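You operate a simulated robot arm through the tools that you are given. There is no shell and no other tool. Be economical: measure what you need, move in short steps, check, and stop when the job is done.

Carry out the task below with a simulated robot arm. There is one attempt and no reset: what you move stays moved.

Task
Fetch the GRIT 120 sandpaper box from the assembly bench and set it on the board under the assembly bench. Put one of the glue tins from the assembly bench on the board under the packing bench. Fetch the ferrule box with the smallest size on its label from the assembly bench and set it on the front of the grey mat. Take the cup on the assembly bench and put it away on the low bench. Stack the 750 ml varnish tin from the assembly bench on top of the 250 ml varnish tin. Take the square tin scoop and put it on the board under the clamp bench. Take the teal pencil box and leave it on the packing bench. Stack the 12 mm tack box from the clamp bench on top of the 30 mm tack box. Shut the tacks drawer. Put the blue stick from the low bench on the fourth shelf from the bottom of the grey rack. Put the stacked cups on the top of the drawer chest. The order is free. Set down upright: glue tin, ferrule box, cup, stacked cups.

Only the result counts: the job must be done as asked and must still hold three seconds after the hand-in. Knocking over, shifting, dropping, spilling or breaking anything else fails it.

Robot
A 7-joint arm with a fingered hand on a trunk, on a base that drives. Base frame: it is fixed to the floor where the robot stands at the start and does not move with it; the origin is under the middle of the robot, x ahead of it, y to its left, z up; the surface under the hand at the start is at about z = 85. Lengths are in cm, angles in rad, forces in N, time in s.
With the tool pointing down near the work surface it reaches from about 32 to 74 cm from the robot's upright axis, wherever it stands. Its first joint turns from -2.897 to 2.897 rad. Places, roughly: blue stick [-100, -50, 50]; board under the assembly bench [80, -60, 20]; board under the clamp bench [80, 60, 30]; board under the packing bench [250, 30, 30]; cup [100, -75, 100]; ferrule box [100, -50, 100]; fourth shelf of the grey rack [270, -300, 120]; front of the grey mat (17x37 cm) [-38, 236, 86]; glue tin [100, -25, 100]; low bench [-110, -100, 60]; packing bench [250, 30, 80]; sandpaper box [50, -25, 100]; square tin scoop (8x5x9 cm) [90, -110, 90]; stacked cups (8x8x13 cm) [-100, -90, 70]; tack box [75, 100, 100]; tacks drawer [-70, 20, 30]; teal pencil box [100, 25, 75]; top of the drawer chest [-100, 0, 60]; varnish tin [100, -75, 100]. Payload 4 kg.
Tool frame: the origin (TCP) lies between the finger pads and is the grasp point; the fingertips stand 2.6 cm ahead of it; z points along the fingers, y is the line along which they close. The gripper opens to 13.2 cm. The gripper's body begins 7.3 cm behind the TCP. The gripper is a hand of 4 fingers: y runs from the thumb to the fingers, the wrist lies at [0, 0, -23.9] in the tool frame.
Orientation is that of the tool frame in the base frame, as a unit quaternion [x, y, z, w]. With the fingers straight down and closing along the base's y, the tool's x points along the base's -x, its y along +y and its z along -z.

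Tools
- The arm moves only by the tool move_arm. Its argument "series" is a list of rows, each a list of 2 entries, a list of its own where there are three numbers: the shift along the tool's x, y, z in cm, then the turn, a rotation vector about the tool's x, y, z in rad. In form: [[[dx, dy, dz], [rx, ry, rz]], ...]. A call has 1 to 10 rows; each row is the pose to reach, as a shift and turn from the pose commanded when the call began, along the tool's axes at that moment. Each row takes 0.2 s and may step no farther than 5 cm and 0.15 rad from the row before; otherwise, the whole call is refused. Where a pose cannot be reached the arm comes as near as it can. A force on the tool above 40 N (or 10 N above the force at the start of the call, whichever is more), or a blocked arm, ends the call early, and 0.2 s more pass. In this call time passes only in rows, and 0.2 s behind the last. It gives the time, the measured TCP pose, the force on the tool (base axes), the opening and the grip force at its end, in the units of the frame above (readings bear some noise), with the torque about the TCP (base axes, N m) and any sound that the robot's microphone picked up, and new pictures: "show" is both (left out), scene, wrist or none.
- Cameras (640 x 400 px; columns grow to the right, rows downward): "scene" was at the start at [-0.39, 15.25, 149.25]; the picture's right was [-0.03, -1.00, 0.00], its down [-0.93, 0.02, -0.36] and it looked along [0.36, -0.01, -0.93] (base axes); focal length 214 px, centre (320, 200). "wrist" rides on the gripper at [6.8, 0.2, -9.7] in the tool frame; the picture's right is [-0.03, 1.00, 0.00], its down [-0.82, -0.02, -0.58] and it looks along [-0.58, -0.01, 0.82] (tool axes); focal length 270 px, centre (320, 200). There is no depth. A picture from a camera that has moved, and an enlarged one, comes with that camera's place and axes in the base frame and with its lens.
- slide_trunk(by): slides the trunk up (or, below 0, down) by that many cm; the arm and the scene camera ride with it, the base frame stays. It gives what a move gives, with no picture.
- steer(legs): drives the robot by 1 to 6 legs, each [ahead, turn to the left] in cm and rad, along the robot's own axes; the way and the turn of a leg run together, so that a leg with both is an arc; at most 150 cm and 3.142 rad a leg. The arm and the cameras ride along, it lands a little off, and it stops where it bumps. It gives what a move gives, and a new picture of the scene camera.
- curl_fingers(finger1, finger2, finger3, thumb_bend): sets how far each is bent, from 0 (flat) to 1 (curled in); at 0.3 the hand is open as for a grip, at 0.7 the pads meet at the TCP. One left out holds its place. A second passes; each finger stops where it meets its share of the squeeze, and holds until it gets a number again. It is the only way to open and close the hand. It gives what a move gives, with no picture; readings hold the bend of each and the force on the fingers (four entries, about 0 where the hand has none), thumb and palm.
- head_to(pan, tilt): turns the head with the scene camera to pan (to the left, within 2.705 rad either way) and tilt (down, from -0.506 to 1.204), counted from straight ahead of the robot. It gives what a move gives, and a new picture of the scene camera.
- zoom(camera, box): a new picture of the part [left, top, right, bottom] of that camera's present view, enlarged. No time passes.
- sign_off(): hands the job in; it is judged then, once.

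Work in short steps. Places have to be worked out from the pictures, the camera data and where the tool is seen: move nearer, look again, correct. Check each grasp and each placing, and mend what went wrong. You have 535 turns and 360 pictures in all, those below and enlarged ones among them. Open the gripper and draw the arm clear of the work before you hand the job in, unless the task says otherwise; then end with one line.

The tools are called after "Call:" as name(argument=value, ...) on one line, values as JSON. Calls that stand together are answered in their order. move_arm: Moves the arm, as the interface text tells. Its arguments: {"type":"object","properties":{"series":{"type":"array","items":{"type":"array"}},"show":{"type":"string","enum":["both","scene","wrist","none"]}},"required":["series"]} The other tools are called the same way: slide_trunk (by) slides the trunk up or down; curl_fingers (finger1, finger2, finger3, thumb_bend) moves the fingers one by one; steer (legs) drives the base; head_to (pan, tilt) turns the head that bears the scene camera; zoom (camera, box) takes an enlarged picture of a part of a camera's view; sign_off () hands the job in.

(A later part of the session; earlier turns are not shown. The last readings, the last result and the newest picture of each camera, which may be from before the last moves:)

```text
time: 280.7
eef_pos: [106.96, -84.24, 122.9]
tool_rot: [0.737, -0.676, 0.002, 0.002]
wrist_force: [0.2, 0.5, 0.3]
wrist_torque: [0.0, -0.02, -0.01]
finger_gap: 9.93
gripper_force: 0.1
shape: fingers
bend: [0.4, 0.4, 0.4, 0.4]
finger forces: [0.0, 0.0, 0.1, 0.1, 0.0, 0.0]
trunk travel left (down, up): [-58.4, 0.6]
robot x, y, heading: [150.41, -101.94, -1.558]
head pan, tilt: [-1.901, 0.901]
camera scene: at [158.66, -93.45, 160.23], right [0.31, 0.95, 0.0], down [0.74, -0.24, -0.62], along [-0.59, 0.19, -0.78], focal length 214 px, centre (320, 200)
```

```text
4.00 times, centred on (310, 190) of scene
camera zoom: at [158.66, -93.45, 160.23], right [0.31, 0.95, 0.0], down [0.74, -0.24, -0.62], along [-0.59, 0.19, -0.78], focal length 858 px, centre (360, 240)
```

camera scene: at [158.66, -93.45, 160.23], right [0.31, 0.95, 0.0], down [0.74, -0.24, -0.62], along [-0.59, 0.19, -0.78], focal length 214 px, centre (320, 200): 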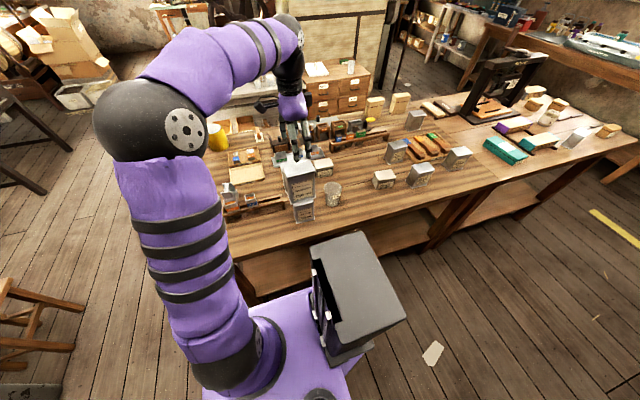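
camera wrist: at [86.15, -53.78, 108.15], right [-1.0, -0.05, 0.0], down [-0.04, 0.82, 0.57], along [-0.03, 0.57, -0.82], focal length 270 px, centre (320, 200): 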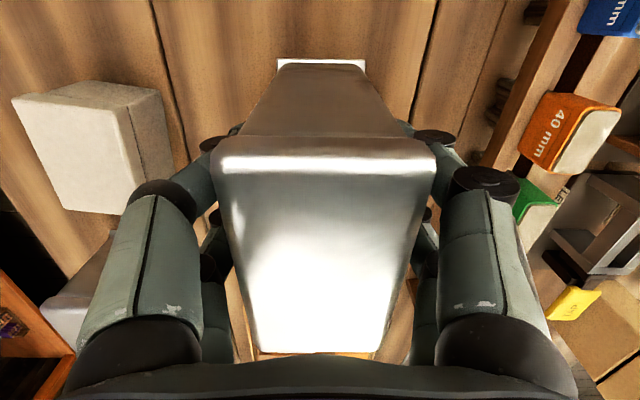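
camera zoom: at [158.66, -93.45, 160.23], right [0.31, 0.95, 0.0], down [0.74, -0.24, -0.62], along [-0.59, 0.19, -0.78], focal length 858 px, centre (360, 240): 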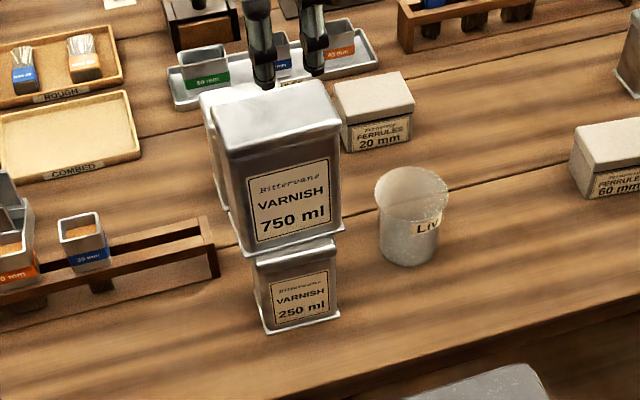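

The varnish stack stands well. Next the square tin scoop near (91,−113): bring the hand over there with the camera on my side.

Call:
move_arm(series=[[[3, -0.3, -1], [0, 0, -0.15]], [[6, -0.3, -1.5], [0, 0, -0.3]], [[9, -0.3, -2], [0, 0, -0.45]], [[12, -0.3, -2], [0, 0, -0.6]], [[15, 0, -2], [0, 0, -0.75]], [[18, 0, -2], [0, 0, -0.9]], [[20.5, 0, -2], [0, 0, -1.05]], [[23, 0, -2], [0, 0, -1.2]], [[25.5, 0, -2], [0, 0, -1.35]], [[28, 0, -2], [0, 0, -1.48]]], show="wrist")

Call:
zoom(camera="wrist", box=[160, 0, 480, 200])

```text
time: 282.9
eef_pos: [109.37, -112.14, 125.02]
tool_rot: [1.0, -0.003, 0.0, 0.004]
wrist_force: [0.3, -0.7, -0.9]
wrist_torque: [0.02, 0.0, -0.01]
finger_gap: 9.97
gripper_force: 0.0
shape: fingers
bend: [0.4, 0.4, 0.4, 0.4]
finger forces: [0.0, 0.0, 0.1, 0.1, 0.0, 0.1]
trunk travel left (down, up): [-58.4, 0.6]
robot x, y, heading: [150.34, -102.12, -1.555]
head pan, tilt: [-1.901, 0.901]
camera wrist: at [116.03, -112.28, 134.79], right [-0.03, -1.0, 0.01], down [-0.82, 0.03, 0.58], along [-0.58, 0.01, -0.82], focal length 270 px, centre (320, 200)
```

wrist: 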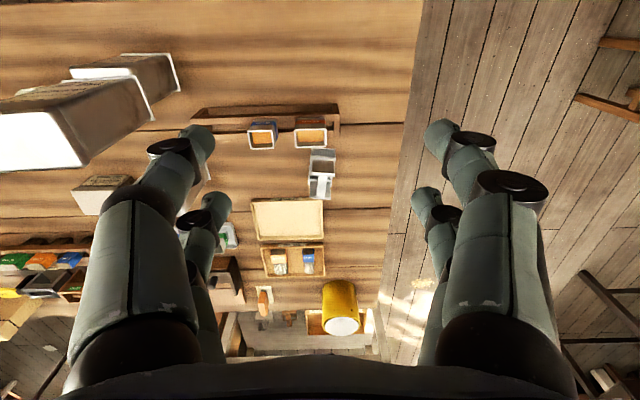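

```text
2.00 times, centred on (320, 100) of wrist
camera zoom: at [116.03, -112.28, 134.79], right [-0.03, -1.0, 0.01], down [-0.82, 0.03, 0.58], along [-0.58, 0.01, -0.82], focal length 541 px, centre (320, 400)
```

zoom: 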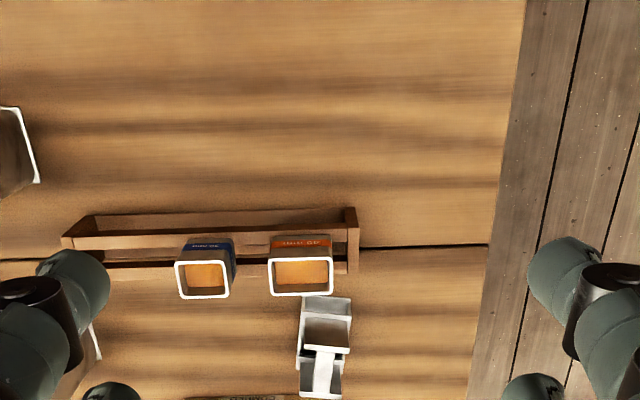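

Call:
zoom(camera="wrist", box=[280, 110, 376, 210])

Call:
head_to(pan=-1.5, tilt=0.8)

```text
4.00 times, centred on (328, 160) of wrist
camera zoom: at [116.03, -112.28, 134.79], right [-0.03, -1.0, 0.01], down [-0.82, 0.03, 0.58], along [-0.58, 0.01, -0.82], focal length 1081 px, centre (288, 360)
```

zoom: 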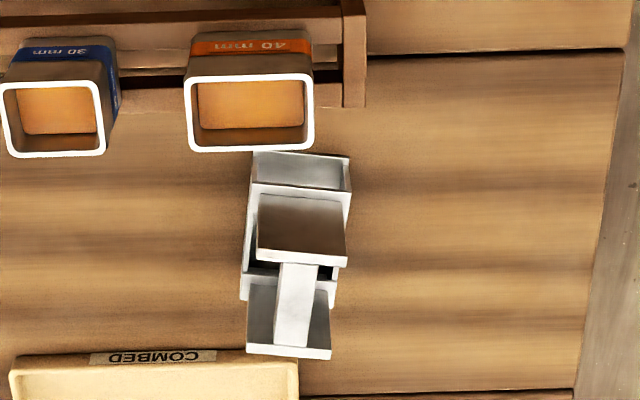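

```text
time: 283.8
eef_pos: [109.28, -112.01, 125.01]
tool_rot: [1.0, -0.003, 0.0, 0.004]
wrist_force: [0.1, 0.2, 0.2]
wrist_torque: [-0.01, 0.0, 0.0]
finger_gap: 9.96
gripper_force: 0.1
shape: fingers
bend: [0.4, 0.4, 0.4, 0.4]
finger forces: [0.0, 0.0, 0.1, 0.1, 0.1, 0.0]
trunk travel left (down, up): [-58.4, 0.6]
robot x, y, heading: [150.79, -102.5, -1.56]
head pan, tilt: [-1.499, 0.799]
camera scene: at [157.79, -96.48, 161.02], right [-0.08, 1.0, 0.0], down [0.71, 0.06, -0.7], along [-0.69, -0.06, -0.72], focal length 214 px, centre (320, 200)
```

scene: 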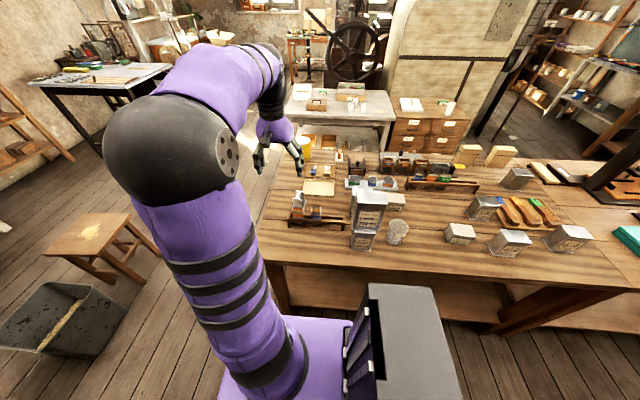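

Call:
zoom(camera="scene", box=[275, 165, 355, 235])

```text
5.71 times, centred on (315, 200) of scene
camera zoom: at [157.79, -96.48, 161.02], right [-0.08, 1.0, 0.0], down [0.71, 0.06, -0.7], along [-0.69, -0.06, -0.72], focal length 1226 px, centre (349, 200)
```

zoom: 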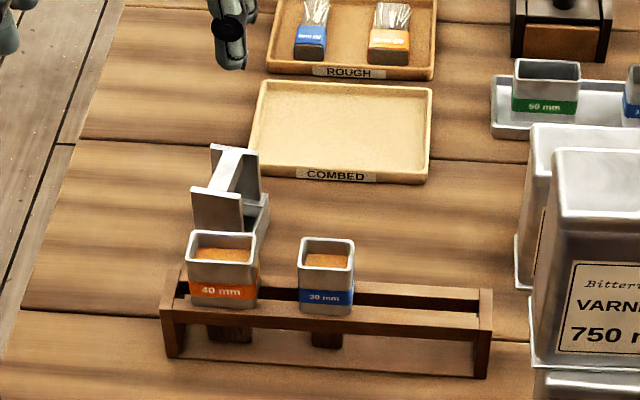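

The scoop has a low tray with a two-plate handle on top (plates ~3.8 cm wide), centre ≈(90.4,−112.2), top ≈94. I move above it, aligned with its slight yaw.

Call:
move_arm(series=[[[-3.8, 0, 3], [0, 0, 0.034]], [[-7.6, 0, 6], [0, 0, 0.068]], [[-11.4, 0, 9], [0, 0, 0.102]], [[-15.2, 0, 12], [0, 0, 0.136]], [[-18.9, 0.1, 15], [0, 0, 0.17]], [[-18.9, 0.1, 18.5], [0, 0, 0.17]]], show="wrist")

```text
time: 285.2
eef_pos: [90.47, -112.18, 106.38]
tool_rot: [0.996, -0.087, 0.0, 0.003]
wrist_force: [-0.3, -0.8, -0.1]
wrist_torque: [-0.01, -0.01, -0.01]
finger_gap: 9.92
gripper_force: 0.2
shape: fingers
bend: [0.4, 0.4, 0.4, 0.4]
finger forces: [0.1, 0.0, 0.0, 0.1, 0.1, 0.0]
trunk travel left (down, up): [-58.4, 0.6]
robot x, y, heading: [150.76, -102.29, -1.557]
head pan, tilt: [-1.499, 0.799]
camera wrist: at [96.93, -113.51, 116.16], right [-0.2, -0.98, 0.01], down [-0.8, 0.17, 0.58], along [-0.57, 0.11, -0.82], focal length 270 px, centre (320, 200)
```

wrist: 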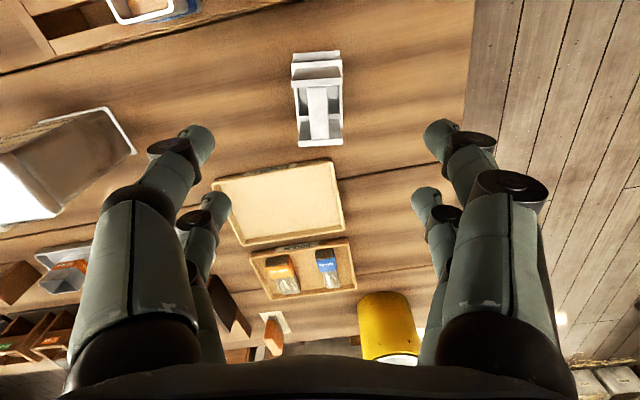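

Call:
move_arm(series=[[[0, 0, 4], [0, 0, 0]], [[0, 0, 8], [0, 0, 0]], [[0, 0, 10.4], [0, 0, 0]]], show="wrist")

```text
time: 286.0
eef_pos: [90.48, -112.18, 96.09]
tool_rot: [0.996, -0.087, 0.001, 0.003]
wrist_force: [0.7, 0.1, -1.1]
wrist_torque: [0.01, -0.02, -0.01]
finger_gap: 9.91
gripper_force: 0.1
shape: fingers
bend: [0.4, 0.4, 0.4, 0.4]
finger forces: [0.0, 0.1, 0.0, 0.0, 0.0, 0.0]
trunk travel left (down, up): [-58.4, 0.6]
robot x, y, heading: [150.84, -102.03, -1.559]
head pan, tilt: [-1.499, 0.799]
camera wrist: at [97.04, -113.57, 105.74], right [-0.2, -0.98, 0.01], down [-0.8, 0.17, 0.58], along [-0.57, 0.11, -0.82], focal length 270 px, centre (320, 200)
```

wrist: 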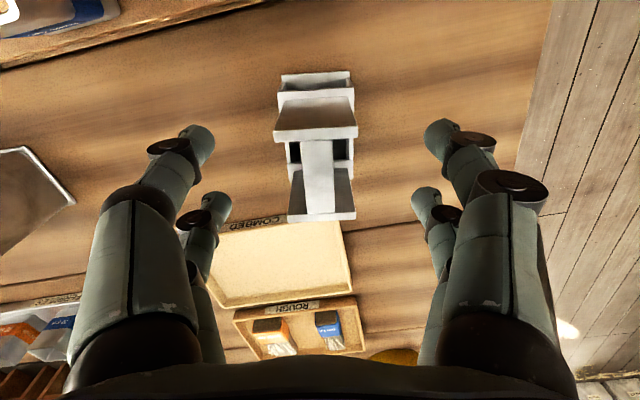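

Call:
curl_fingers(finger1=0.66, finger2=0.66, finger3=0.66, thumb_bend=0.66)

Call:
move_arm(series=[[[0, 0, -1.5], [0, 0, 0]], [[0, 0, -4], [0, 0, 0]]], show="wrist")

```text
time: 287.0
eef_pos: [90.56, -112.26, 96.13]
tool_rot: [0.996, -0.087, 0.001, 0.004]
wrist_force: [0.4, -0.5, -0.9]
wrist_torque: [-0.03, 0.01, 0.0]
finger_gap: 3.59
gripper_force: 6.3
shape: fingers
bend: [0.58, 0.65, 0.66, 0.62]
finger forces: [5.4, 0.5, 0.0, 0.1, 6.2, 0.1]
trunk travel left (down, up): [-58.4, 0.6]
robot x, y, heading: [150.77, -101.91, -1.562]
head pan, tilt: [-1.499, 0.799]
```

```text
time: 287.6
eef_pos: [90.47, -112.12, 99.93]
tool_rot: [0.996, -0.088, 0.001, 0.003]
wrist_force: [0.7, 0.5, -0.7]
wrist_torque: [-0.02, 0.02, 0.0]
finger_gap: 2.87
gripper_force: 4.0
shape: fingers
bend: [0.6, 0.66, 0.66, 0.64]
finger forces: [4.3, 0.1, 0.0, 0.0, 3.9, 0.0]
trunk travel left (down, up): [-58.4, 0.6]
robot x, y, heading: [150.49, -102.05, -1.558]
head pan, tilt: [-1.499, 0.799]
camera wrist: at [97.06, -113.47, 109.63], right [-0.2, -0.98, 0.01], down [-0.8, 0.17, 0.58], along [-0.57, 0.11, -0.82], focal length 270 px, centre (320, 200)
```

wrist: 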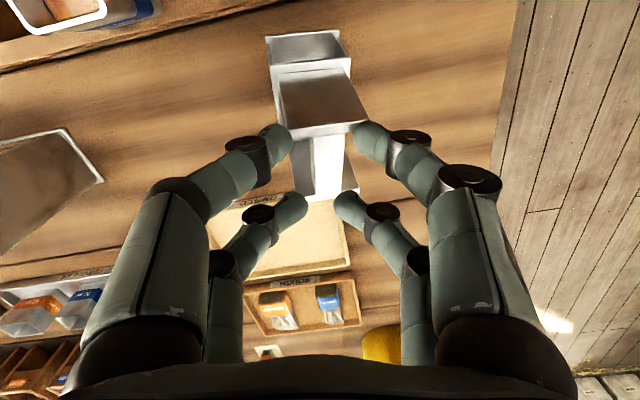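

Only the front fingers touched and it slipped/tilted. I set it back down, open and take a deeper grip on the tray sides.

Call:
move_arm(series=[[[0, 0, 2], [0, 0, 0]], [[0, 0, 3.9], [0, 0, 0]]], show="none")

Call:
curl_fingers(finger1=0.42, finger2=0.42, finger3=0.42, thumb_bend=0.42)

Call:
zoom(camera="wrist", box=[200, 30, 440, 230])

```text
time: 288.2
eef_pos: [90.58, -112.1, 96.21]
tool_rot: [0.996, -0.088, -0.002, 0.003]
wrist_force: [1.7, 4.1, 17.3]
wrist_torque: [0.31, -0.39, 0.06]
finger_gap: 1.22
gripper_force: 10.4
shape: fingers
bend: [0.66, 0.66, 0.66, 0.65]
finger forces: [0.1, 0.0, 0.0, 0.0, 20.8, 0.0]
trunk travel left (down, up): [-58.4, 0.6]
robot x, y, heading: [150.56, -102.23, -1.549]
head pan, tilt: [-1.499, 0.799]
```

```text
time: 289.2
eef_pos: [90.46, -112.37, 95.79]
tool_rot: [0.996, -0.088, 0.0, 0.004]
wrist_force: [-0.2, 0.7, -0.9]
wrist_torque: [0.02, -0.04, -0.01]
finger_gap: 9.23
gripper_force: 0.1
shape: fingers
bend: [0.42, 0.42, 0.42, 0.42]
finger forces: [0.0, 0.0, 0.0, 0.0, 0.0, 0.0]
trunk travel left (down, up): [-58.4, 0.6]
robot x, y, heading: [150.75, -102.27, -1.556]
head pan, tilt: [-1.499, 0.799]
```

```text
2.00 times, centred on (320, 130) of wrist
camera zoom: at [97.08, -113.7, 105.61], right [-0.2, -0.98, 0.01], down [-0.8, 0.17, 0.58], along [-0.57, 0.11, -0.82], focal length 541 px, centre (320, 340)
```

zoom: 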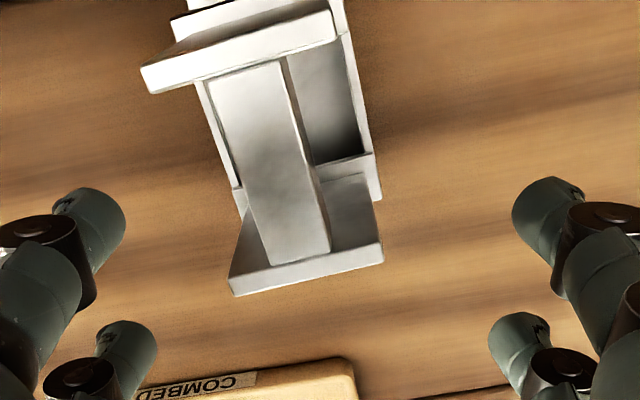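

The scoop shifted toward the rail. I raise a little to see everything.

Call:
move_arm(series=[[[2, 0, -4], [0, 0, 0]], [[4, 0, -8], [0, 0, 0]], [[6, 0, -10], [0, 0, 0]]], show="wrist")

Call:
zoom(camera="scene", box=[275, 165, 355, 235])

```text
time: 290.0
eef_pos: [96.35, -113.21, 106.1]
tool_rot: [0.996, -0.087, 0.0, 0.003]
wrist_force: [0.0, -0.3, -0.5]
wrist_torque: [0.0, -0.01, 0.01]
finger_gap: 9.28
gripper_force: 0.0
shape: fingers
bend: [0.42, 0.42, 0.42, 0.42]
finger forces: [0.1, 0.0, 0.1, 0.0, 0.1, 0.0]
trunk travel left (down, up): [-58.4, 0.6]
robot x, y, heading: [150.78, -102.07, -1.564]
head pan, tilt: [-1.499, 0.799]
camera wrist: at [102.82, -114.56, 115.78], right [-0.2, -0.98, 0.01], down [-0.8, 0.17, 0.58], along [-0.56, 0.11, -0.82], focal length 270 px, centre (320, 200)
```

wrist: 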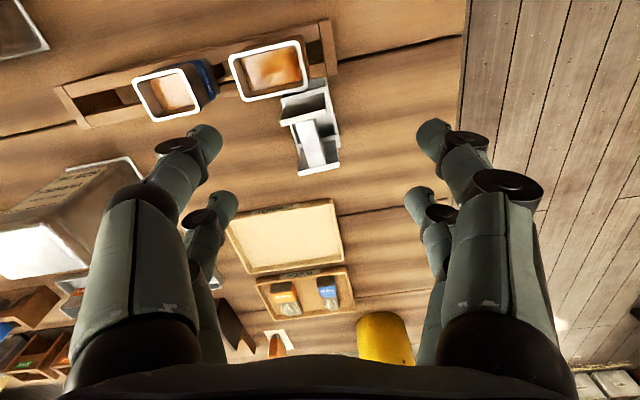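

```text
5.71 times, centred on (315, 200) of scene
camera zoom: at [157.8, -96.48, 161.02], right [-0.09, 1.0, 0.0], down [0.71, 0.06, -0.7], along [-0.69, -0.06, -0.72], focal length 1226 px, centre (349, 200)
```

zoom: 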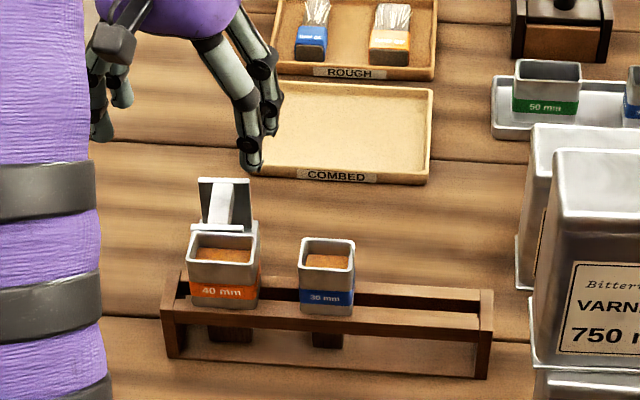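

The scoop is upright but now near the 40 mm pot; rail and pots seem unmoved. I realign (centre ≈(92,−111.7), axis ~x) and go for the tray sides.

Call:
move_arm(series=[[[-2.7, -0.3, 1], [0, 0, -0.12]], [[-5.5, -0.55, 3], [0, 0, -0.235]], [[-5.5, -0.55, 7], [0, 0, -0.235]]], show="wrist")

```text
time: 290.8
eef_pos: [90.74, -111.78, 99.07]
tool_rot: [1.0, 0.03, 0.0, 0.004]
wrist_force: [-0.4, -0.6, -0.9]
wrist_torque: [-0.01, 0.01, 0.02]
finger_gap: 9.29
gripper_force: 0.0
shape: fingers
bend: [0.42, 0.42, 0.42, 0.42]
finger forces: [0.0, 0.0, 0.0, 0.1, 0.1, 0.0]
trunk travel left (down, up): [-58.4, 0.6]
robot x, y, heading: [150.86, -102.02, -1.559]
head pan, tilt: [-1.499, 0.799]
camera wrist: at [97.56, -111.52, 108.61], right [0.04, -1.0, 0.01], down [-0.82, -0.03, 0.58], along [-0.58, -0.03, -0.82], focal length 270 px, centre (320, 200)
```

wrist: 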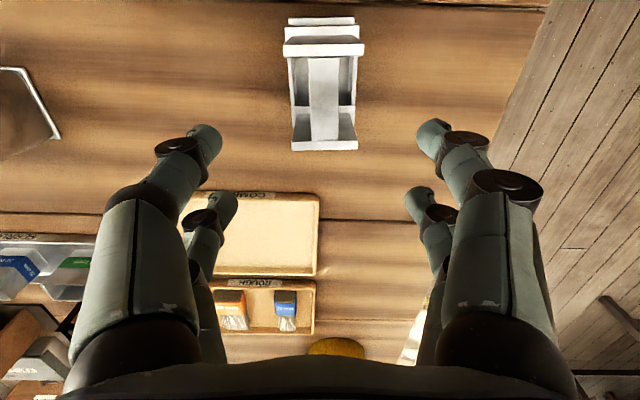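

Call:
move_arm(series=[[[1.7, 0, 2], [0, 0, 0]], [[1.7, 0, 4], [0, 0, 0]], [[1.7, 0, 6], [0, 0, 0]], [[1.7, 0, 7.6], [0, 0, 0]]], show="wrist")

```text
time: 291.8
eef_pos: [92.75, -111.74, 91.38]
tool_rot: [1.0, 0.03, 0.0, 0.003]
wrist_force: [0.3, 0.3, 0.5]
wrist_torque: [0.01, -0.03, -0.04]
finger_gap: 9.25
gripper_force: 0.1
shape: fingers
bend: [0.42, 0.42, 0.42, 0.42]
finger forces: [0.1, 0.0, 0.0, 0.1, 0.0, 0.0]
trunk travel left (down, up): [-58.4, 0.6]
robot x, y, heading: [150.86, -101.98, -1.56]
head pan, tilt: [-1.499, 0.799]
camera wrist: at [99.47, -111.52, 101.02], right [0.03, -1.0, 0.01], down [-0.82, -0.02, 0.58], along [-0.58, -0.03, -0.82], focal length 270 px, centre (320, 200)
```

wrist: 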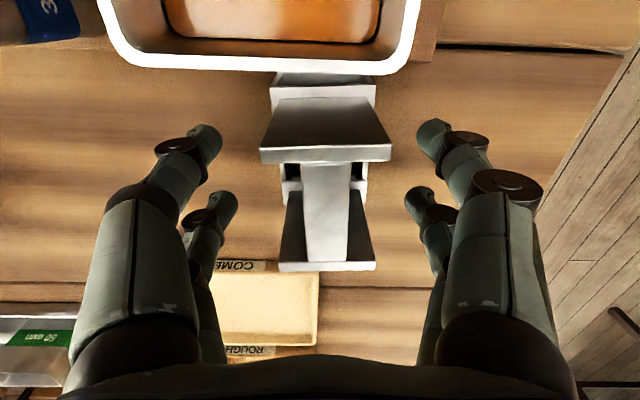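

Call:
curl_fingers(finger1=0.64, finger2=0.64, finger3=0.64, thumb_bend=0.64)

Call:
zoom(camera="wrist", box=[160, 40, 480, 300])

```text
time: 292.8
eef_pos: [92.74, -111.82, 91.33]
tool_rot: [1.0, 0.031, 0.0, 0.004]
wrist_force: [0.2, -0.2, 0.0]
wrist_torque: [0.01, -0.03, 0.02]
finger_gap: 2.05
gripper_force: 3.6
shape: fingers
bend: [0.64, 0.59, 0.59, 0.64]
finger forces: [0.0, 3.8, 3.7, 0.0, 0.0, 0.1]
trunk travel left (down, up): [-58.4, 0.6]
robot x, y, heading: [150.95, -102.3, -1.555]
head pan, tilt: [-1.499, 0.799]
```

```text
1.54 times, centred on (320, 170) of wrist
camera zoom: at [99.48, -111.53, 101.05], right [0.04, -1.0, 0.01], down [-0.82, -0.02, 0.58], along [-0.58, -0.03, -0.82], focal length 416 px, centre (320, 246)
```

zoom: 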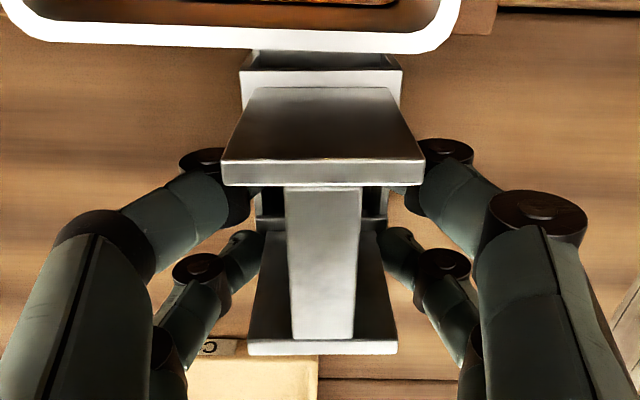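

Pair 1 is around the bar behind the near plate and pair 2 touches the rear part. I close a bit more for a firm hold and test-lift.

Call:
curl_fingers(finger1=0.72, finger2=0.66, finger3=0.66, thumb_bend=0.72)

Call:
move_arm(series=[[[0, 0, -1], [0, 0, 0]], [[0, 0, -2], [0, 0, 0]]], show="wrist")

```text
time: 293.8
eef_pos: [92.69, -111.87, 91.25]
tool_rot: [1.0, 0.03, 0.0, 0.004]
wrist_force: [0.1, -0.4, -0.4]
wrist_torque: [-0.01, 0.04, 0.01]
finger_gap: 0.0
gripper_force: 4.7
shape: fingers
bend: [0.71, 0.59, 0.59, 0.71]
finger forces: [0.1, 5.1, 5.1, 0.0, 0.0, 0.1]
trunk travel left (down, up): [-58.4, 0.6]
robot x, y, heading: [150.89, -102.06, -1.556]
head pan, tilt: [-1.499, 0.799]
```

```text
time: 294.4
eef_pos: [92.83, -111.77, 93.34]
tool_rot: [1.0, 0.031, 0.0, 0.003]
wrist_force: [-0.6, 0.4, -1.6]
wrist_torque: [0.0, 0.0, 0.04]
finger_gap: 0.0
gripper_force: 4.9
shape: fingers
bend: [0.71, 0.59, 0.59, 0.71]
finger forces: [0.0, 5.0, 5.0, 0.1, 0.1, 0.0]
trunk travel left (down, up): [-58.4, 0.6]
robot x, y, heading: [150.52, -101.88, -1.556]
head pan, tilt: [-1.499, 0.799]
camera wrist: at [99.48, -111.55, 103.1], right [0.04, -1.0, 0.01], down [-0.82, -0.02, 0.58], along [-0.58, -0.03, -0.82], focal length 270 px, centre (320, 200)
```

wrist: 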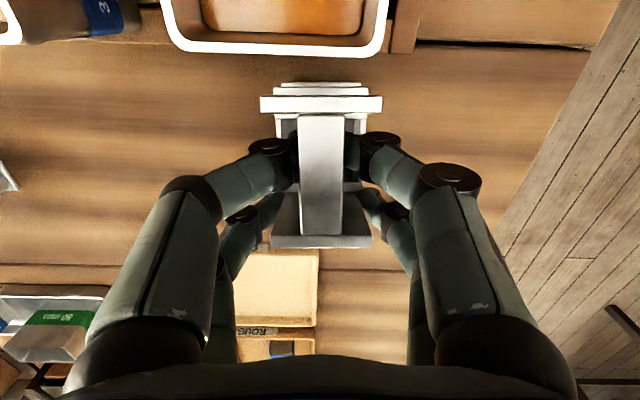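

It lifts, cradled by the fingers. Raise clear of everything.

Call:
move_arm(series=[[[-0.5, 0, -3], [0, 0, 0]], [[-0.5, 0, -7], [0, 0, 0]], [[-0.5, 0, -11], [0, 0, 0]], [[1, 0, -15], [0, 0, 0]], [[4, 0, -19], [0, 0, 0]], [[8, 0, -23], [0, 0, 0]]], show="both")

Call:
zoom(camera="scene", box=[240, 110, 360, 240])

```text
refused: row 6 steps farther than a row can; nothing moved
```

```text
3.08 times, centred on (300, 175) of scene
camera zoom: at [157.78, -96.48, 161.02], right [-0.09, 1.0, 0.0], down [0.71, 0.06, -0.7], along [-0.69, -0.06, -0.72], focal length 660 px, centre (382, 277)
```

zoom: 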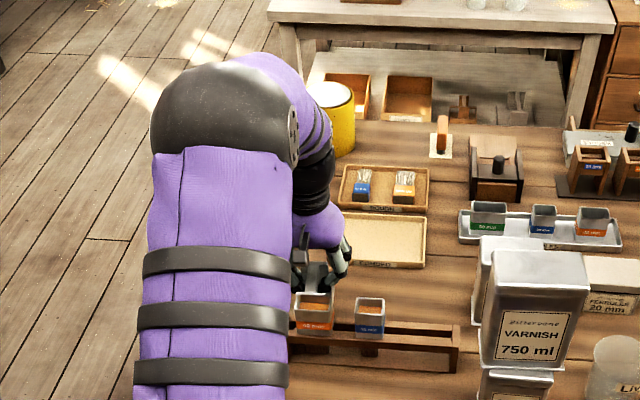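

Call:
move_arm(series=[[[-0.5, 0, -3], [0, 0, 0]], [[-0.5, 0, -7], [0, 0, 0]], [[-0.5, 0, -11], [0, 0, 0]], [[1, 0, -15], [0, 0, 0]], [[3.5, 0, -19], [0, 0, 0]], [[6.5, 0, -22], [0, 0, 0]]], show="wrist")

Call:
zoom(camera="scene", box=[240, 110, 360, 240])

```text
time: 295.8
eef_pos: [99.1, -111.37, 115.58]
tool_rot: [1.0, 0.031, 0.0, 0.003]
wrist_force: [0.0, 0.5, -0.7]
wrist_torque: [0.02, 0.05, -0.01]
finger_gap: 0.0
gripper_force: 4.6
shape: fingers
bend: [0.71, 0.59, 0.59, 0.71]
finger forces: [0.1, 5.2, 5.0, 0.0, 0.0, 0.1]
trunk travel left (down, up): [-58.4, 0.6]
robot x, y, heading: [150.95, -101.74, -1.561]
head pan, tilt: [-1.499, 0.799]
camera wrist: at [105.88, -111.15, 125.22], right [0.04, -1.0, 0.01], down [-0.82, -0.02, 0.58], along [-0.58, -0.03, -0.82], focal length 270 px, centre (320, 200)
```

wrist: 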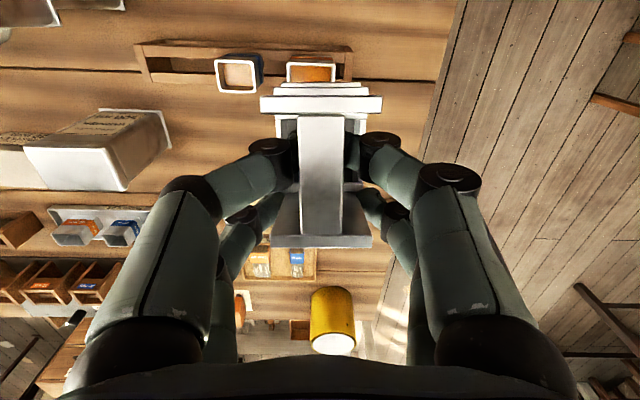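

```text
3.08 times, centred on (300, 175) of scene
camera zoom: at [157.83, -96.48, 161.02], right [-0.09, 1.0, 0.0], down [0.71, 0.06, -0.7], along [-0.7, -0.06, -0.72], focal length 660 px, centre (382, 277)
```

zoom: 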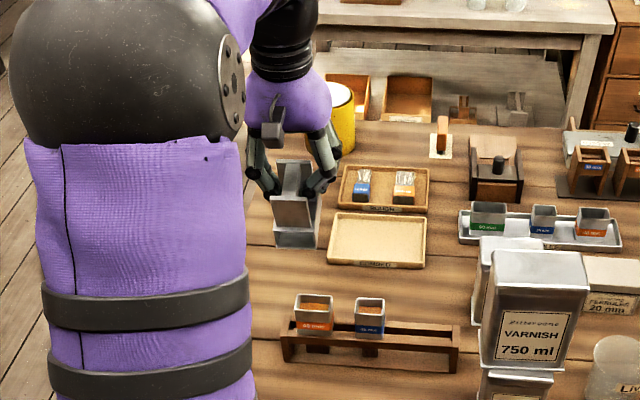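

Scoop held upright; rail and pots intact. I raise it above the varnish stack and reverse along the aisle to the clamp bench.

Call:
move_arm(series=[[[2, 0, -4], [0, 0, 0]], [[4, 0, -8], [0, 0, 0]], [[7, 0, -12], [0, 0, 0]], [[10, 0, -15], [0, 0, 0]]], show="none")

Call:
steer(legs=[[-150, 0], [-20, 0]])

Call:
head_to(pan=-1.1, tilt=0.8)

```text
time: 296.8
eef_pos: [109.21, -110.79, 130.57]
tool_rot: [1.0, 0.03, -0.001, 0.003]
wrist_force: [-0.2, -0.2, -1.1]
wrist_torque: [-0.02, 0.04, -0.01]
finger_gap: 0.0
gripper_force: 5.0
shape: fingers
bend: [0.71, 0.59, 0.59, 0.71]
finger forces: [0.0, 5.1, 5.1, 0.1, 0.1, 0.1]
trunk travel left (down, up): [-58.4, 0.6]
robot x, y, heading: [150.6, -101.82, -1.557]
head pan, tilt: [-1.499, 0.799]
```

```text
time: 305.4
eef_pos: [104.11, 58.68, 130.64]
tool_rot: [0.999, 0.045, 0.0, 0.004]
wrist_force: [-0.6, 1.0, 0.1]
wrist_torque: [0.01, -0.01, 0.01]
finger_gap: 0.01
gripper_force: 5.2
shape: fingers
bend: [0.71, 0.59, 0.59, 0.71]
finger forces: [0.0, 5.1, 5.1, 0.0, 0.0, 0.0]
trunk travel left (down, up): [-58.4, 0.6]
robot x, y, heading: [145.38, 68.42, -1.525]
head pan, tilt: [-1.499, 0.799]
camera scene: at [152.29, 74.5, 161.02], right [-0.11, 0.99, 0.0], down [0.71, 0.08, -0.7], along [-0.69, -0.08, -0.72], focal length 214 px, centre (320, 200)
```

scene: 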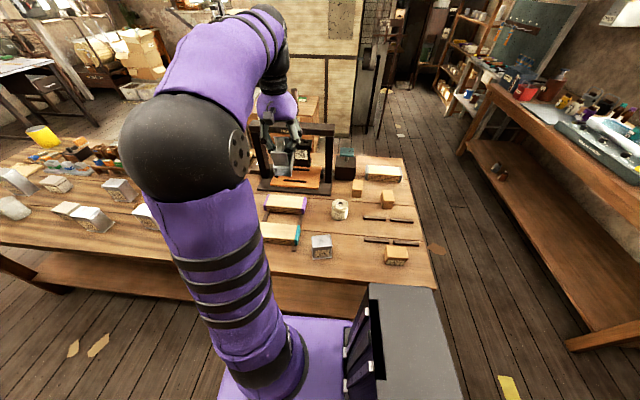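

```text
time: 306.3
eef_pos: [104.11, 58.63, 130.55]
tool_rot: [0.999, 0.045, 0.0, 0.004]
wrist_force: [-0.8, 0.1, -0.8]
wrist_torque: [0.01, 0.05, 0.01]
finger_gap: 0.01
gripper_force: 4.8
shape: fingers
bend: [0.71, 0.59, 0.59, 0.71]
finger forces: [0.0, 5.1, 4.9, 0.1, 0.1, 0.1]
trunk travel left (down, up): [-58.4, 0.6]
robot x, y, heading: [144.98, 68.6, -1.523]
head pan, tilt: [-1.1, 0.799]
camera scene: at [153.28, 71.39, 161.03], right [-0.49, 0.87, 0.0], down [0.62, 0.35, -0.7], along [-0.61, -0.34, -0.72], focal length 214 px, centre (320, 200)
```

scene: 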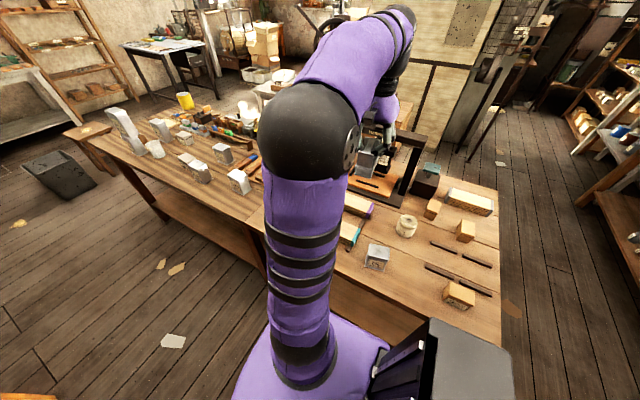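

The board under the clamp bench reaches nearly to the bench's back edge (x ≈110). I back up more so I can swing the hand in the aisle, then lower and reach under.

Call:
steer(legs=[[0, -0.045], [-38, 0]])

Call:
move_arm(series=[[[3, 3.5, 0], [0, 0, 0]], [[6, 7, 0], [0, 0, 0]], [[9, 10.5, 0], [0, 0, 0]], [[12, 14, 0], [0, 0, 0]], [[15, 17.5, 0], [0, 0, 0]], [[18, 21, 0], [0, 0, 0]], [[21, 24.5, 0], [0, 0, 0]], [[24, 28, 0], [0, 0, 0]], [[26, 31, 0], [0, 0, 0]]], show="scene")

```text
time: 309.1
eef_pos: [103.63, 98.09, 130.57]
tool_rot: [1.0, 0.024, 0.0, 0.003]
wrist_force: [0.2, 0.2, -0.9]
wrist_torque: [0.01, 0.01, 0.03]
finger_gap: 0.0
gripper_force: 4.7
shape: fingers
bend: [0.71, 0.59, 0.59, 0.71]
finger forces: [0.0, 5.2, 5.0, 0.0, 0.0, 0.0]
trunk travel left (down, up): [-58.4, 0.6]
robot x, y, heading: [145.29, 106.7, -1.576]
head pan, tilt: [-1.1, 0.799]
camera scene: at [153.4, 108.69, 161.03], right [-0.45, 0.89, 0.0], down [0.64, 0.33, -0.7], along [-0.62, -0.32, -0.72], focal length 214 px, centre (320, 200)
```

scene: 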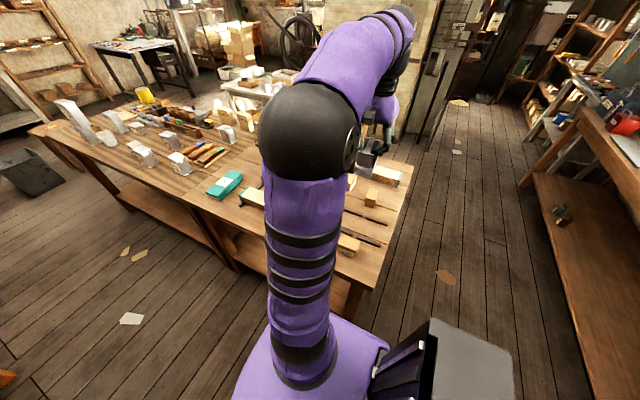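

```text
time: 311.1
eef_pos: [131.44, 68.28, 130.79]
tool_rot: [1.0, 0.024, 0.001, 0.003]
wrist_force: [-0.6, 0.4, -0.3]
wrist_torque: [0.0, 0.05, -0.01]
finger_gap: 0.0
gripper_force: 4.9
shape: fingers
bend: [0.71, 0.59, 0.59, 0.71]
finger forces: [0.0, 5.1, 4.9, 0.0, 0.0, 0.0]
trunk travel left (down, up): [-58.4, 0.6]
robot x, y, heading: [145.49, 106.34, -1.57]
head pan, tilt: [-1.1, 0.799]
camera scene: at [153.43, 108.62, 161.02], right [-0.45, 0.89, 0.0], down [0.64, 0.33, -0.7], along [-0.62, -0.32, -0.72], focal length 214 px, centre (320, 200)
```

scene: 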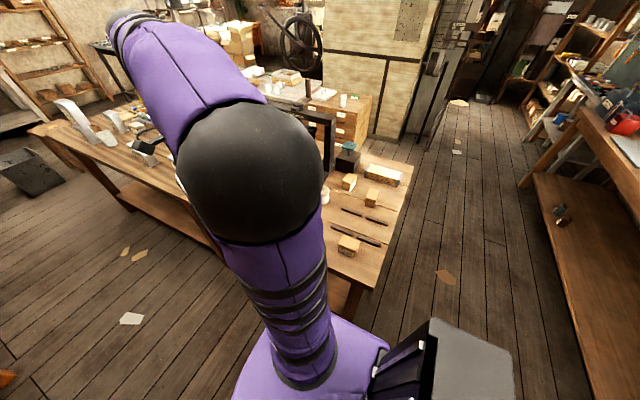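

Lower the trunk fully with the hand in the aisle.

Call:
slide_trunk(by=-40)

Call:
slide_trunk(by=-17)

Call:
move_arm(series=[[[0, 1, 4.5], [0, 0, 0]], [[0, 2, 9], [0, 0, 0]], [[0, 3, 13.5], [0, 0, 0]], [[0, 4, 18], [0, 0, 0]], [[0, 5, 22], [0, 0, 0]]], show="both")

```text
time: 314.9
eef_pos: [131.22, 68.39, 90.83]
tool_rot: [1.0, 0.024, 0.0, 0.003]
wrist_force: [0.0, 0.0, -0.5]
wrist_torque: [0.01, 0.03, 0.01]
finger_gap: 0.01
gripper_force: 5.0
shape: fingers
bend: [0.71, 0.59, 0.59, 0.71]
finger forces: [0.1, 5.1, 4.9, 0.0, 0.1, 0.0]
trunk travel left (down, up): [-18.4, 40.6]
robot x, y, heading: [145.23, 106.35, -1.571]
head pan, tilt: [-1.1, 0.799]
```

```text
time: 316.9
eef_pos: [131.28, 68.33, 73.76]
tool_rot: [1.0, 0.023, 0.0, 0.003]
wrist_force: [0.5, 0.6, -0.4]
wrist_torque: [0.01, -0.04, 0.01]
finger_gap: 0.0
gripper_force: 4.5
shape: fingers
bend: [0.71, 0.59, 0.59, 0.71]
finger forces: [0.0, 5.0, 4.9, 0.1, 0.0, 0.2]
trunk travel left (down, up): [-1.4, 57.6]
robot x, y, heading: [145.1, 106.33, -1.57]
head pan, tilt: [-1.1, 0.799]
```

```text
time: 318.1
eef_pos: [131.51, 63.42, 51.79]
tool_rot: [1.0, 0.024, -0.001, 0.002]
wrist_force: [0.7, 0.2, -0.2]
wrist_torque: [-0.03, 0.03, -0.01]
finger_gap: 0.0
gripper_force: 5.6
shape: fingers
bend: [0.71, 0.59, 0.59, 0.71]
finger forces: [0.0, 5.1, 4.9, 0.0, 0.0, 0.0]
trunk travel left (down, up): [-1.4, 57.6]
robot x, y, heading: [145.38, 106.51, -1.572]
head pan, tilt: [-1.1, 0.799]
camera scene: at [153.41, 108.69, 104.03], right [-0.45, 0.89, 0.0], down [0.64, 0.33, -0.7], along [-0.62, -0.32, -0.72], focal length 214 px, centre (320, 200)
camera wrist: at [138.15, 63.54, 61.47], right [0.02, -1.0, 0.01], down [-0.82, -0.01, 0.58], along [-0.58, -0.02, -0.82], focal length 270 px, centre (320, 200)
```

scene: 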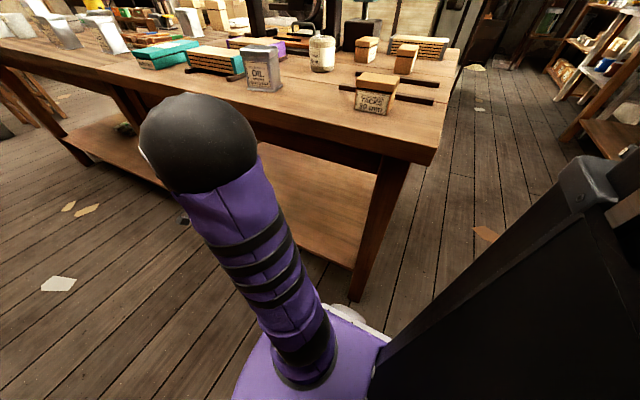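
wrist: 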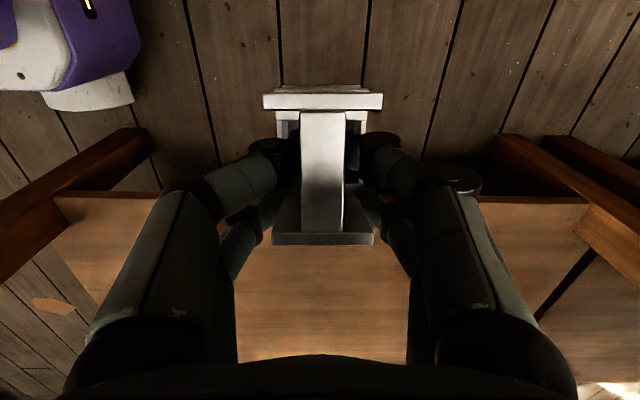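

I slide the scoop under the bench with a slight tilt so the elbow stays out in the aisle.

Call:
move_arm(series=[[[-3, 0.7, 2], [0, -0.06, 0]], [[-7, 1.4, 4], [0, -0.12, 0]], [[-11.5, 2.1, 6], [0, -0.18, 0]], [[-16, 2.8, 8], [0, -0.24, 0]], [[-20.5, 3.4, 8], [0, -0.3, 0]], [[-25, 4, 8], [0, -0.3, 0]], [[-28.8, 4, 8], [0, -0.3, 0]]], show="both")

```text
time: 319.9
eef_pos: [106.16, 56.94, 42.8]
tool_rot: [0.989, 0.052, -0.136, 0.005]
wrist_force: [-0.5, -0.3, -0.4]
wrist_torque: [0.03, 0.0, -0.01]
finger_gap: 0.0
gripper_force: 5.1
shape: fingers
bend: [0.71, 0.59, 0.59, 0.71]
finger forces: [0.0, 5.1, 5.0, 0.1, 0.1, 0.0]
trunk travel left (down, up): [-1.4, 57.6]
robot x, y, heading: [145.53, 107.09, -1.553]
head pan, tilt: [-1.1, 0.799]
stopped in row 7: the arm was blocked; the commanded pose is now the measured one
camera scene: at [153.64, 109.59, 104.06], right [-0.47, 0.88, 0.0], down [0.63, 0.34, -0.7], along [-0.62, -0.33, -0.72], focal length 214 px, centre (320, 200)
camera wrist: at [115.12, 57.75, 50.31], right [0.08, -1.0, 0.0], down [-0.63, -0.05, 0.78], along [-0.78, -0.06, -0.63], focal length 270 px, centre (320, 200)
```

scene: 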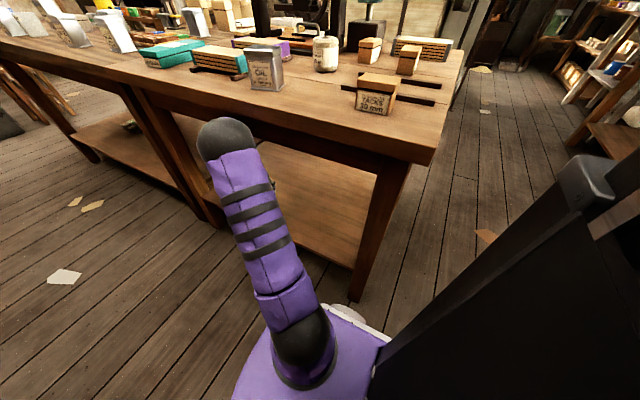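
wrist: 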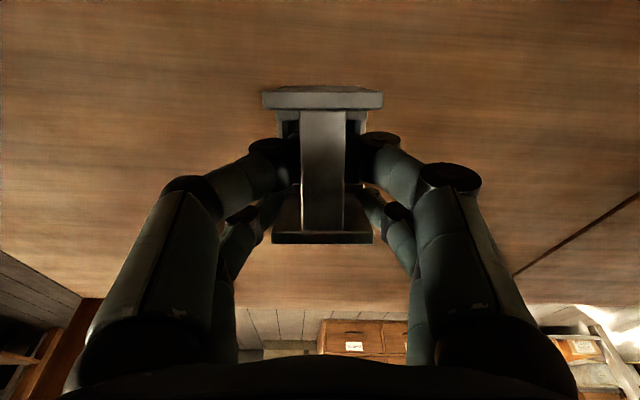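

The elbow touched the bench edge, but x ≈106 is already over the board. I lower step by step.

Call:
move_arm(series=[[[1.3, 0, 1.9], [0, 0, 0]], [[1.8, 0, 3.9], [0, 0, 0]], [[2.3, 0, 5.8], [0, 0, 0]]], show="wrist")

```text
time: 320.7
eef_pos: [106.55, 56.79, 36.63]
tool_rot: [0.989, 0.052, -0.139, 0.007]
wrist_force: [-0.7, 1.1, -0.1]
wrist_torque: [-0.02, -0.02, 0.02]
finger_gap: 0.02
gripper_force: 4.9
shape: fingers
bend: [0.71, 0.59, 0.59, 0.71]
finger forces: [0.0, 5.1, 5.0, 0.0, 0.0, 0.0]
trunk travel left (down, up): [-1.4, 57.6]
robot x, y, heading: [145.11, 106.8, -1.545]
head pan, tilt: [-1.1, 0.799]
camera wrist: at [115.63, 57.5, 44.09], right [0.08, -1.0, 0.01], down [-0.62, -0.04, 0.78], along [-0.78, -0.07, -0.63], focal length 270 px, centre (320, 200)
```

wrist: 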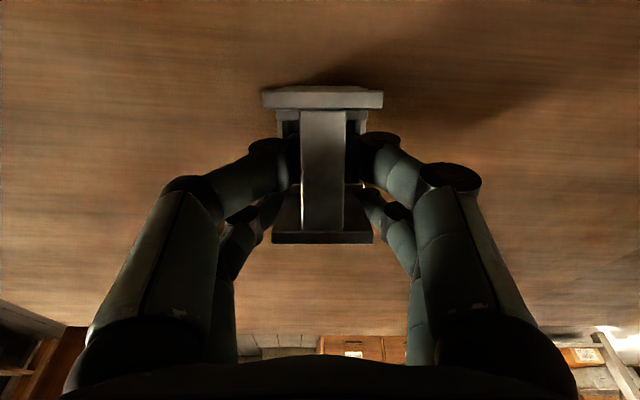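

Call:
move_arm(series=[[[0.3, 0, 1], [0, 0, 0]], [[0.6, 0, 2], [0, 0, 0]]], show="none")

Call:
move_arm(series=[[[0.3, 0, 1], [0, 0, 0]]], show="none")

```text
time: 321.3
eef_pos: [106.53, 56.78, 34.69]
tool_rot: [0.989, 0.051, -0.139, 0.006]
wrist_force: [-0.2, 0.6, 0.4]
wrist_torque: [0.0, 0.0, 0.03]
finger_gap: 0.01
gripper_force: 5.9
shape: fingers
bend: [0.71, 0.59, 0.6, 0.71]
finger forces: [0.1, 5.4, 5.4, 0.0, 0.1, 0.1]
trunk travel left (down, up): [-1.4, 57.6]
robot x, y, heading: [145.21, 107.03, -1.549]
head pan, tilt: [-1.1, 0.799]
```

```text
time: 321.7
eef_pos: [106.48, 56.8, 33.8]
tool_rot: [0.989, 0.051, -0.139, 0.007]
wrist_force: [-1.5, -0.5, 5.1]
wrist_torque: [0.06, -0.15, 0.06]
finger_gap: 0.04
gripper_force: 7.8
shape: fingers
bend: [0.71, 0.59, 0.6, 0.71]
finger forces: [1.4, 5.6, 5.8, 0.1, 2.9, 0.0]
trunk travel left (down, up): [-1.4, 57.6]
robot x, y, heading: [145.67, 106.84, -1.542]
head pan, tilt: [-1.1, 0.799]
```

Contact. I try to straighten the scoop to flat by rotating back.

Call:
move_arm(series=[[[0, 0, -0.3], [0, 0.1, 0]], [[0, 0, -0.3], [0, 0.2, 0]], [[0, 0, -0.3], [0, 0.28, 0]]], show="wrist")

```text
time: 322.5
eef_pos: [107.7, 56.26, 34.22]
tool_rot: [0.998, 0.06, 0.0, 0.0]
wrist_force: [1.3, 0.9, 2.2]
wrist_torque: [0.02, 0.0, -0.03]
finger_gap: 0.0
gripper_force: 5.4
shape: fingers
bend: [0.71, 0.6, 0.6, 0.71]
finger forces: [0.1, 5.6, 6.3, 0.1, 0.0, 0.0]
trunk travel left (down, up): [-1.4, 57.6]
robot x, y, heading: [145.6, 106.42, -1.53]
head pan, tilt: [-1.1, 0.799]
camera wrist: at [114.28, 56.83, 43.92], right [0.1, -1.0, 0.0], down [-0.81, -0.08, 0.58], along [-0.58, -0.05, -0.82], focal length 270 px, centre (320, 200)
```

wrist: 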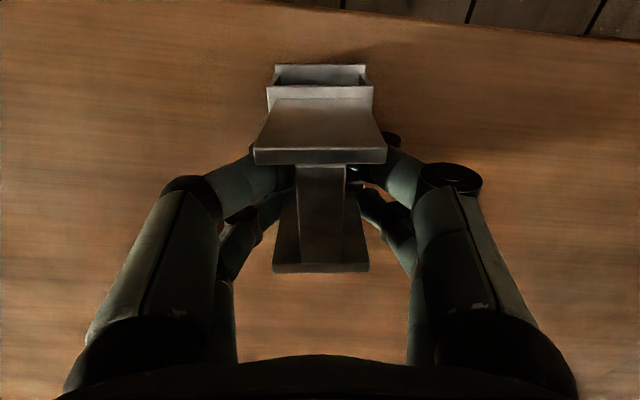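

Flat on the board. Release.

Call:
curl_fingers(finger1=0.42, finger2=0.42, finger3=0.42, thumb_bend=0.42)

Call:
move_arm(series=[[[0, 0, -3], [0, 0, 0]], [[0, 0, -7], [0, 0, 0]], [[2, 0, -9], [0, 0, 0]]], show="wrist")

```text
time: 323.5
eef_pos: [107.52, 56.43, 34.22]
tool_rot: [0.998, 0.059, -0.002, 0.0]
wrist_force: [0.5, 0.3, -0.1]
wrist_torque: [0.03, -0.02, 0.01]
finger_gap: 9.26
gripper_force: 0.1
shape: fingers
bend: [0.42, 0.42, 0.42, 0.42]
finger forces: [0.0, 0.0, 0.0, 0.0, 0.0, 0.1]
trunk travel left (down, up): [-1.4, 57.6]
robot x, y, heading: [145.46, 107.03, -1.543]
head pan, tilt: [-1.1, 0.799]
```

```text
time: 324.5
eef_pos: [111.57, 58.79, 36.48]
tool_rot: [0.996, 0.06, 0.05, -0.05]
wrist_force: [0.3, -0.4, 0.3]
wrist_torque: [0.0, -0.01, 0.02]
finger_gap: 9.31
gripper_force: 0.0
shape: fingers
bend: [0.42, 0.42, 0.42, 0.42]
finger forces: [0.0, 0.1, 0.1, 0.0, 0.1, 0.0]
trunk travel left (down, up): [-1.4, 57.6]
robot x, y, heading: [145.18, 106.86, -1.536]
head pan, tilt: [-1.1, 0.799]
stopped in row 3: the arm was blocked; the commanded pose is now the measured one
camera wrist: at [117.3, 58.3, 46.75], right [0.1, -0.99, -0.09], down [-0.86, -0.13, 0.49], along [-0.5, 0.03, -0.87], focal length 270 px, centre (320, 200)
```

wrist: 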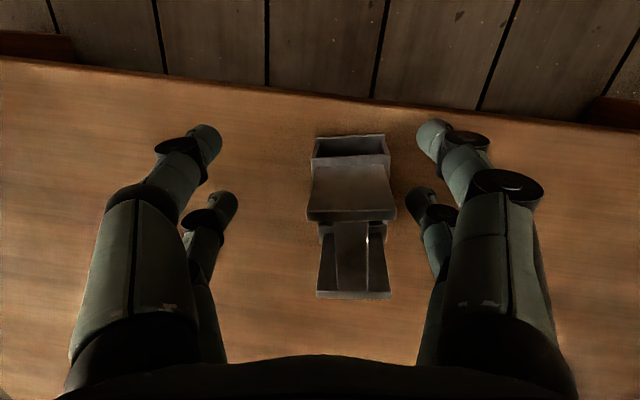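

The scoop stands on the board. The elbow blocks rising, so I retreat sideways out (+x) first.

Call:
move_arm(series=[[[0, 0.9, 0], [0, 0, 0]], [[4, 1.4, 0.4], [0, 0, 0]], [[8, 1.9, 0.7], [0, 0, 0]], [[12, 2.4, 1.0], [0, 0, 0]], [[16, 2.9, 1.0], [0, 0, 0]], [[20, 3.4, 1.0], [0, 0, 0]]], show="both")

```text
time: 325.9
eef_pos: [131.23, 57.54, 37.41]
tool_rot: [0.997, 0.057, 0.043, -0.042]
wrist_force: [0.1, 0.0, -0.5]
wrist_torque: [0.0, -0.02, 0.02]
finger_gap: 9.26
gripper_force: 0.0
shape: fingers
bend: [0.42, 0.42, 0.42, 0.42]
finger forces: [0.0, 0.0, 0.1, 0.0, 0.1, 0.0]
trunk travel left (down, up): [-1.4, 57.6]
robot x, y, heading: [145.43, 106.7, -1.538]
head pan, tilt: [-1.1, 0.799]
camera scene: at [153.36, 109.67, 104.03], right [-0.49, 0.87, 0.0], down [0.63, 0.35, -0.7], along [-0.61, -0.34, -0.72], focal length 214 px, centre (320, 200)
camera wrist: at [137.15, 57.28, 47.62], right [0.09, -0.99, -0.08], down [-0.86, -0.12, 0.5], along [-0.51, 0.02, -0.86], focal length 270 px, centre (320, 200)
```

scene: 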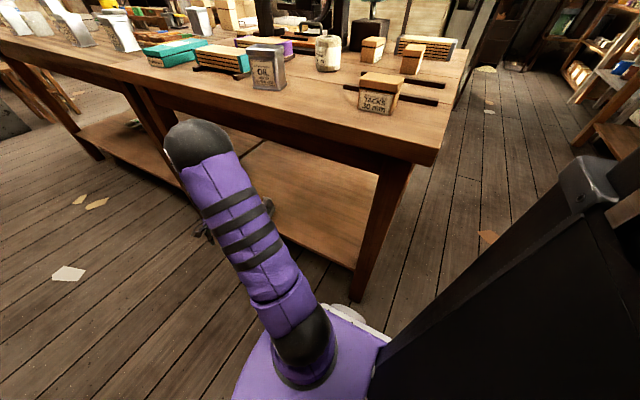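
wrist: 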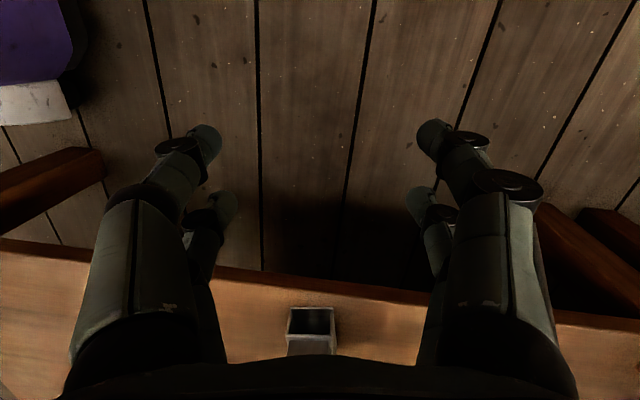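

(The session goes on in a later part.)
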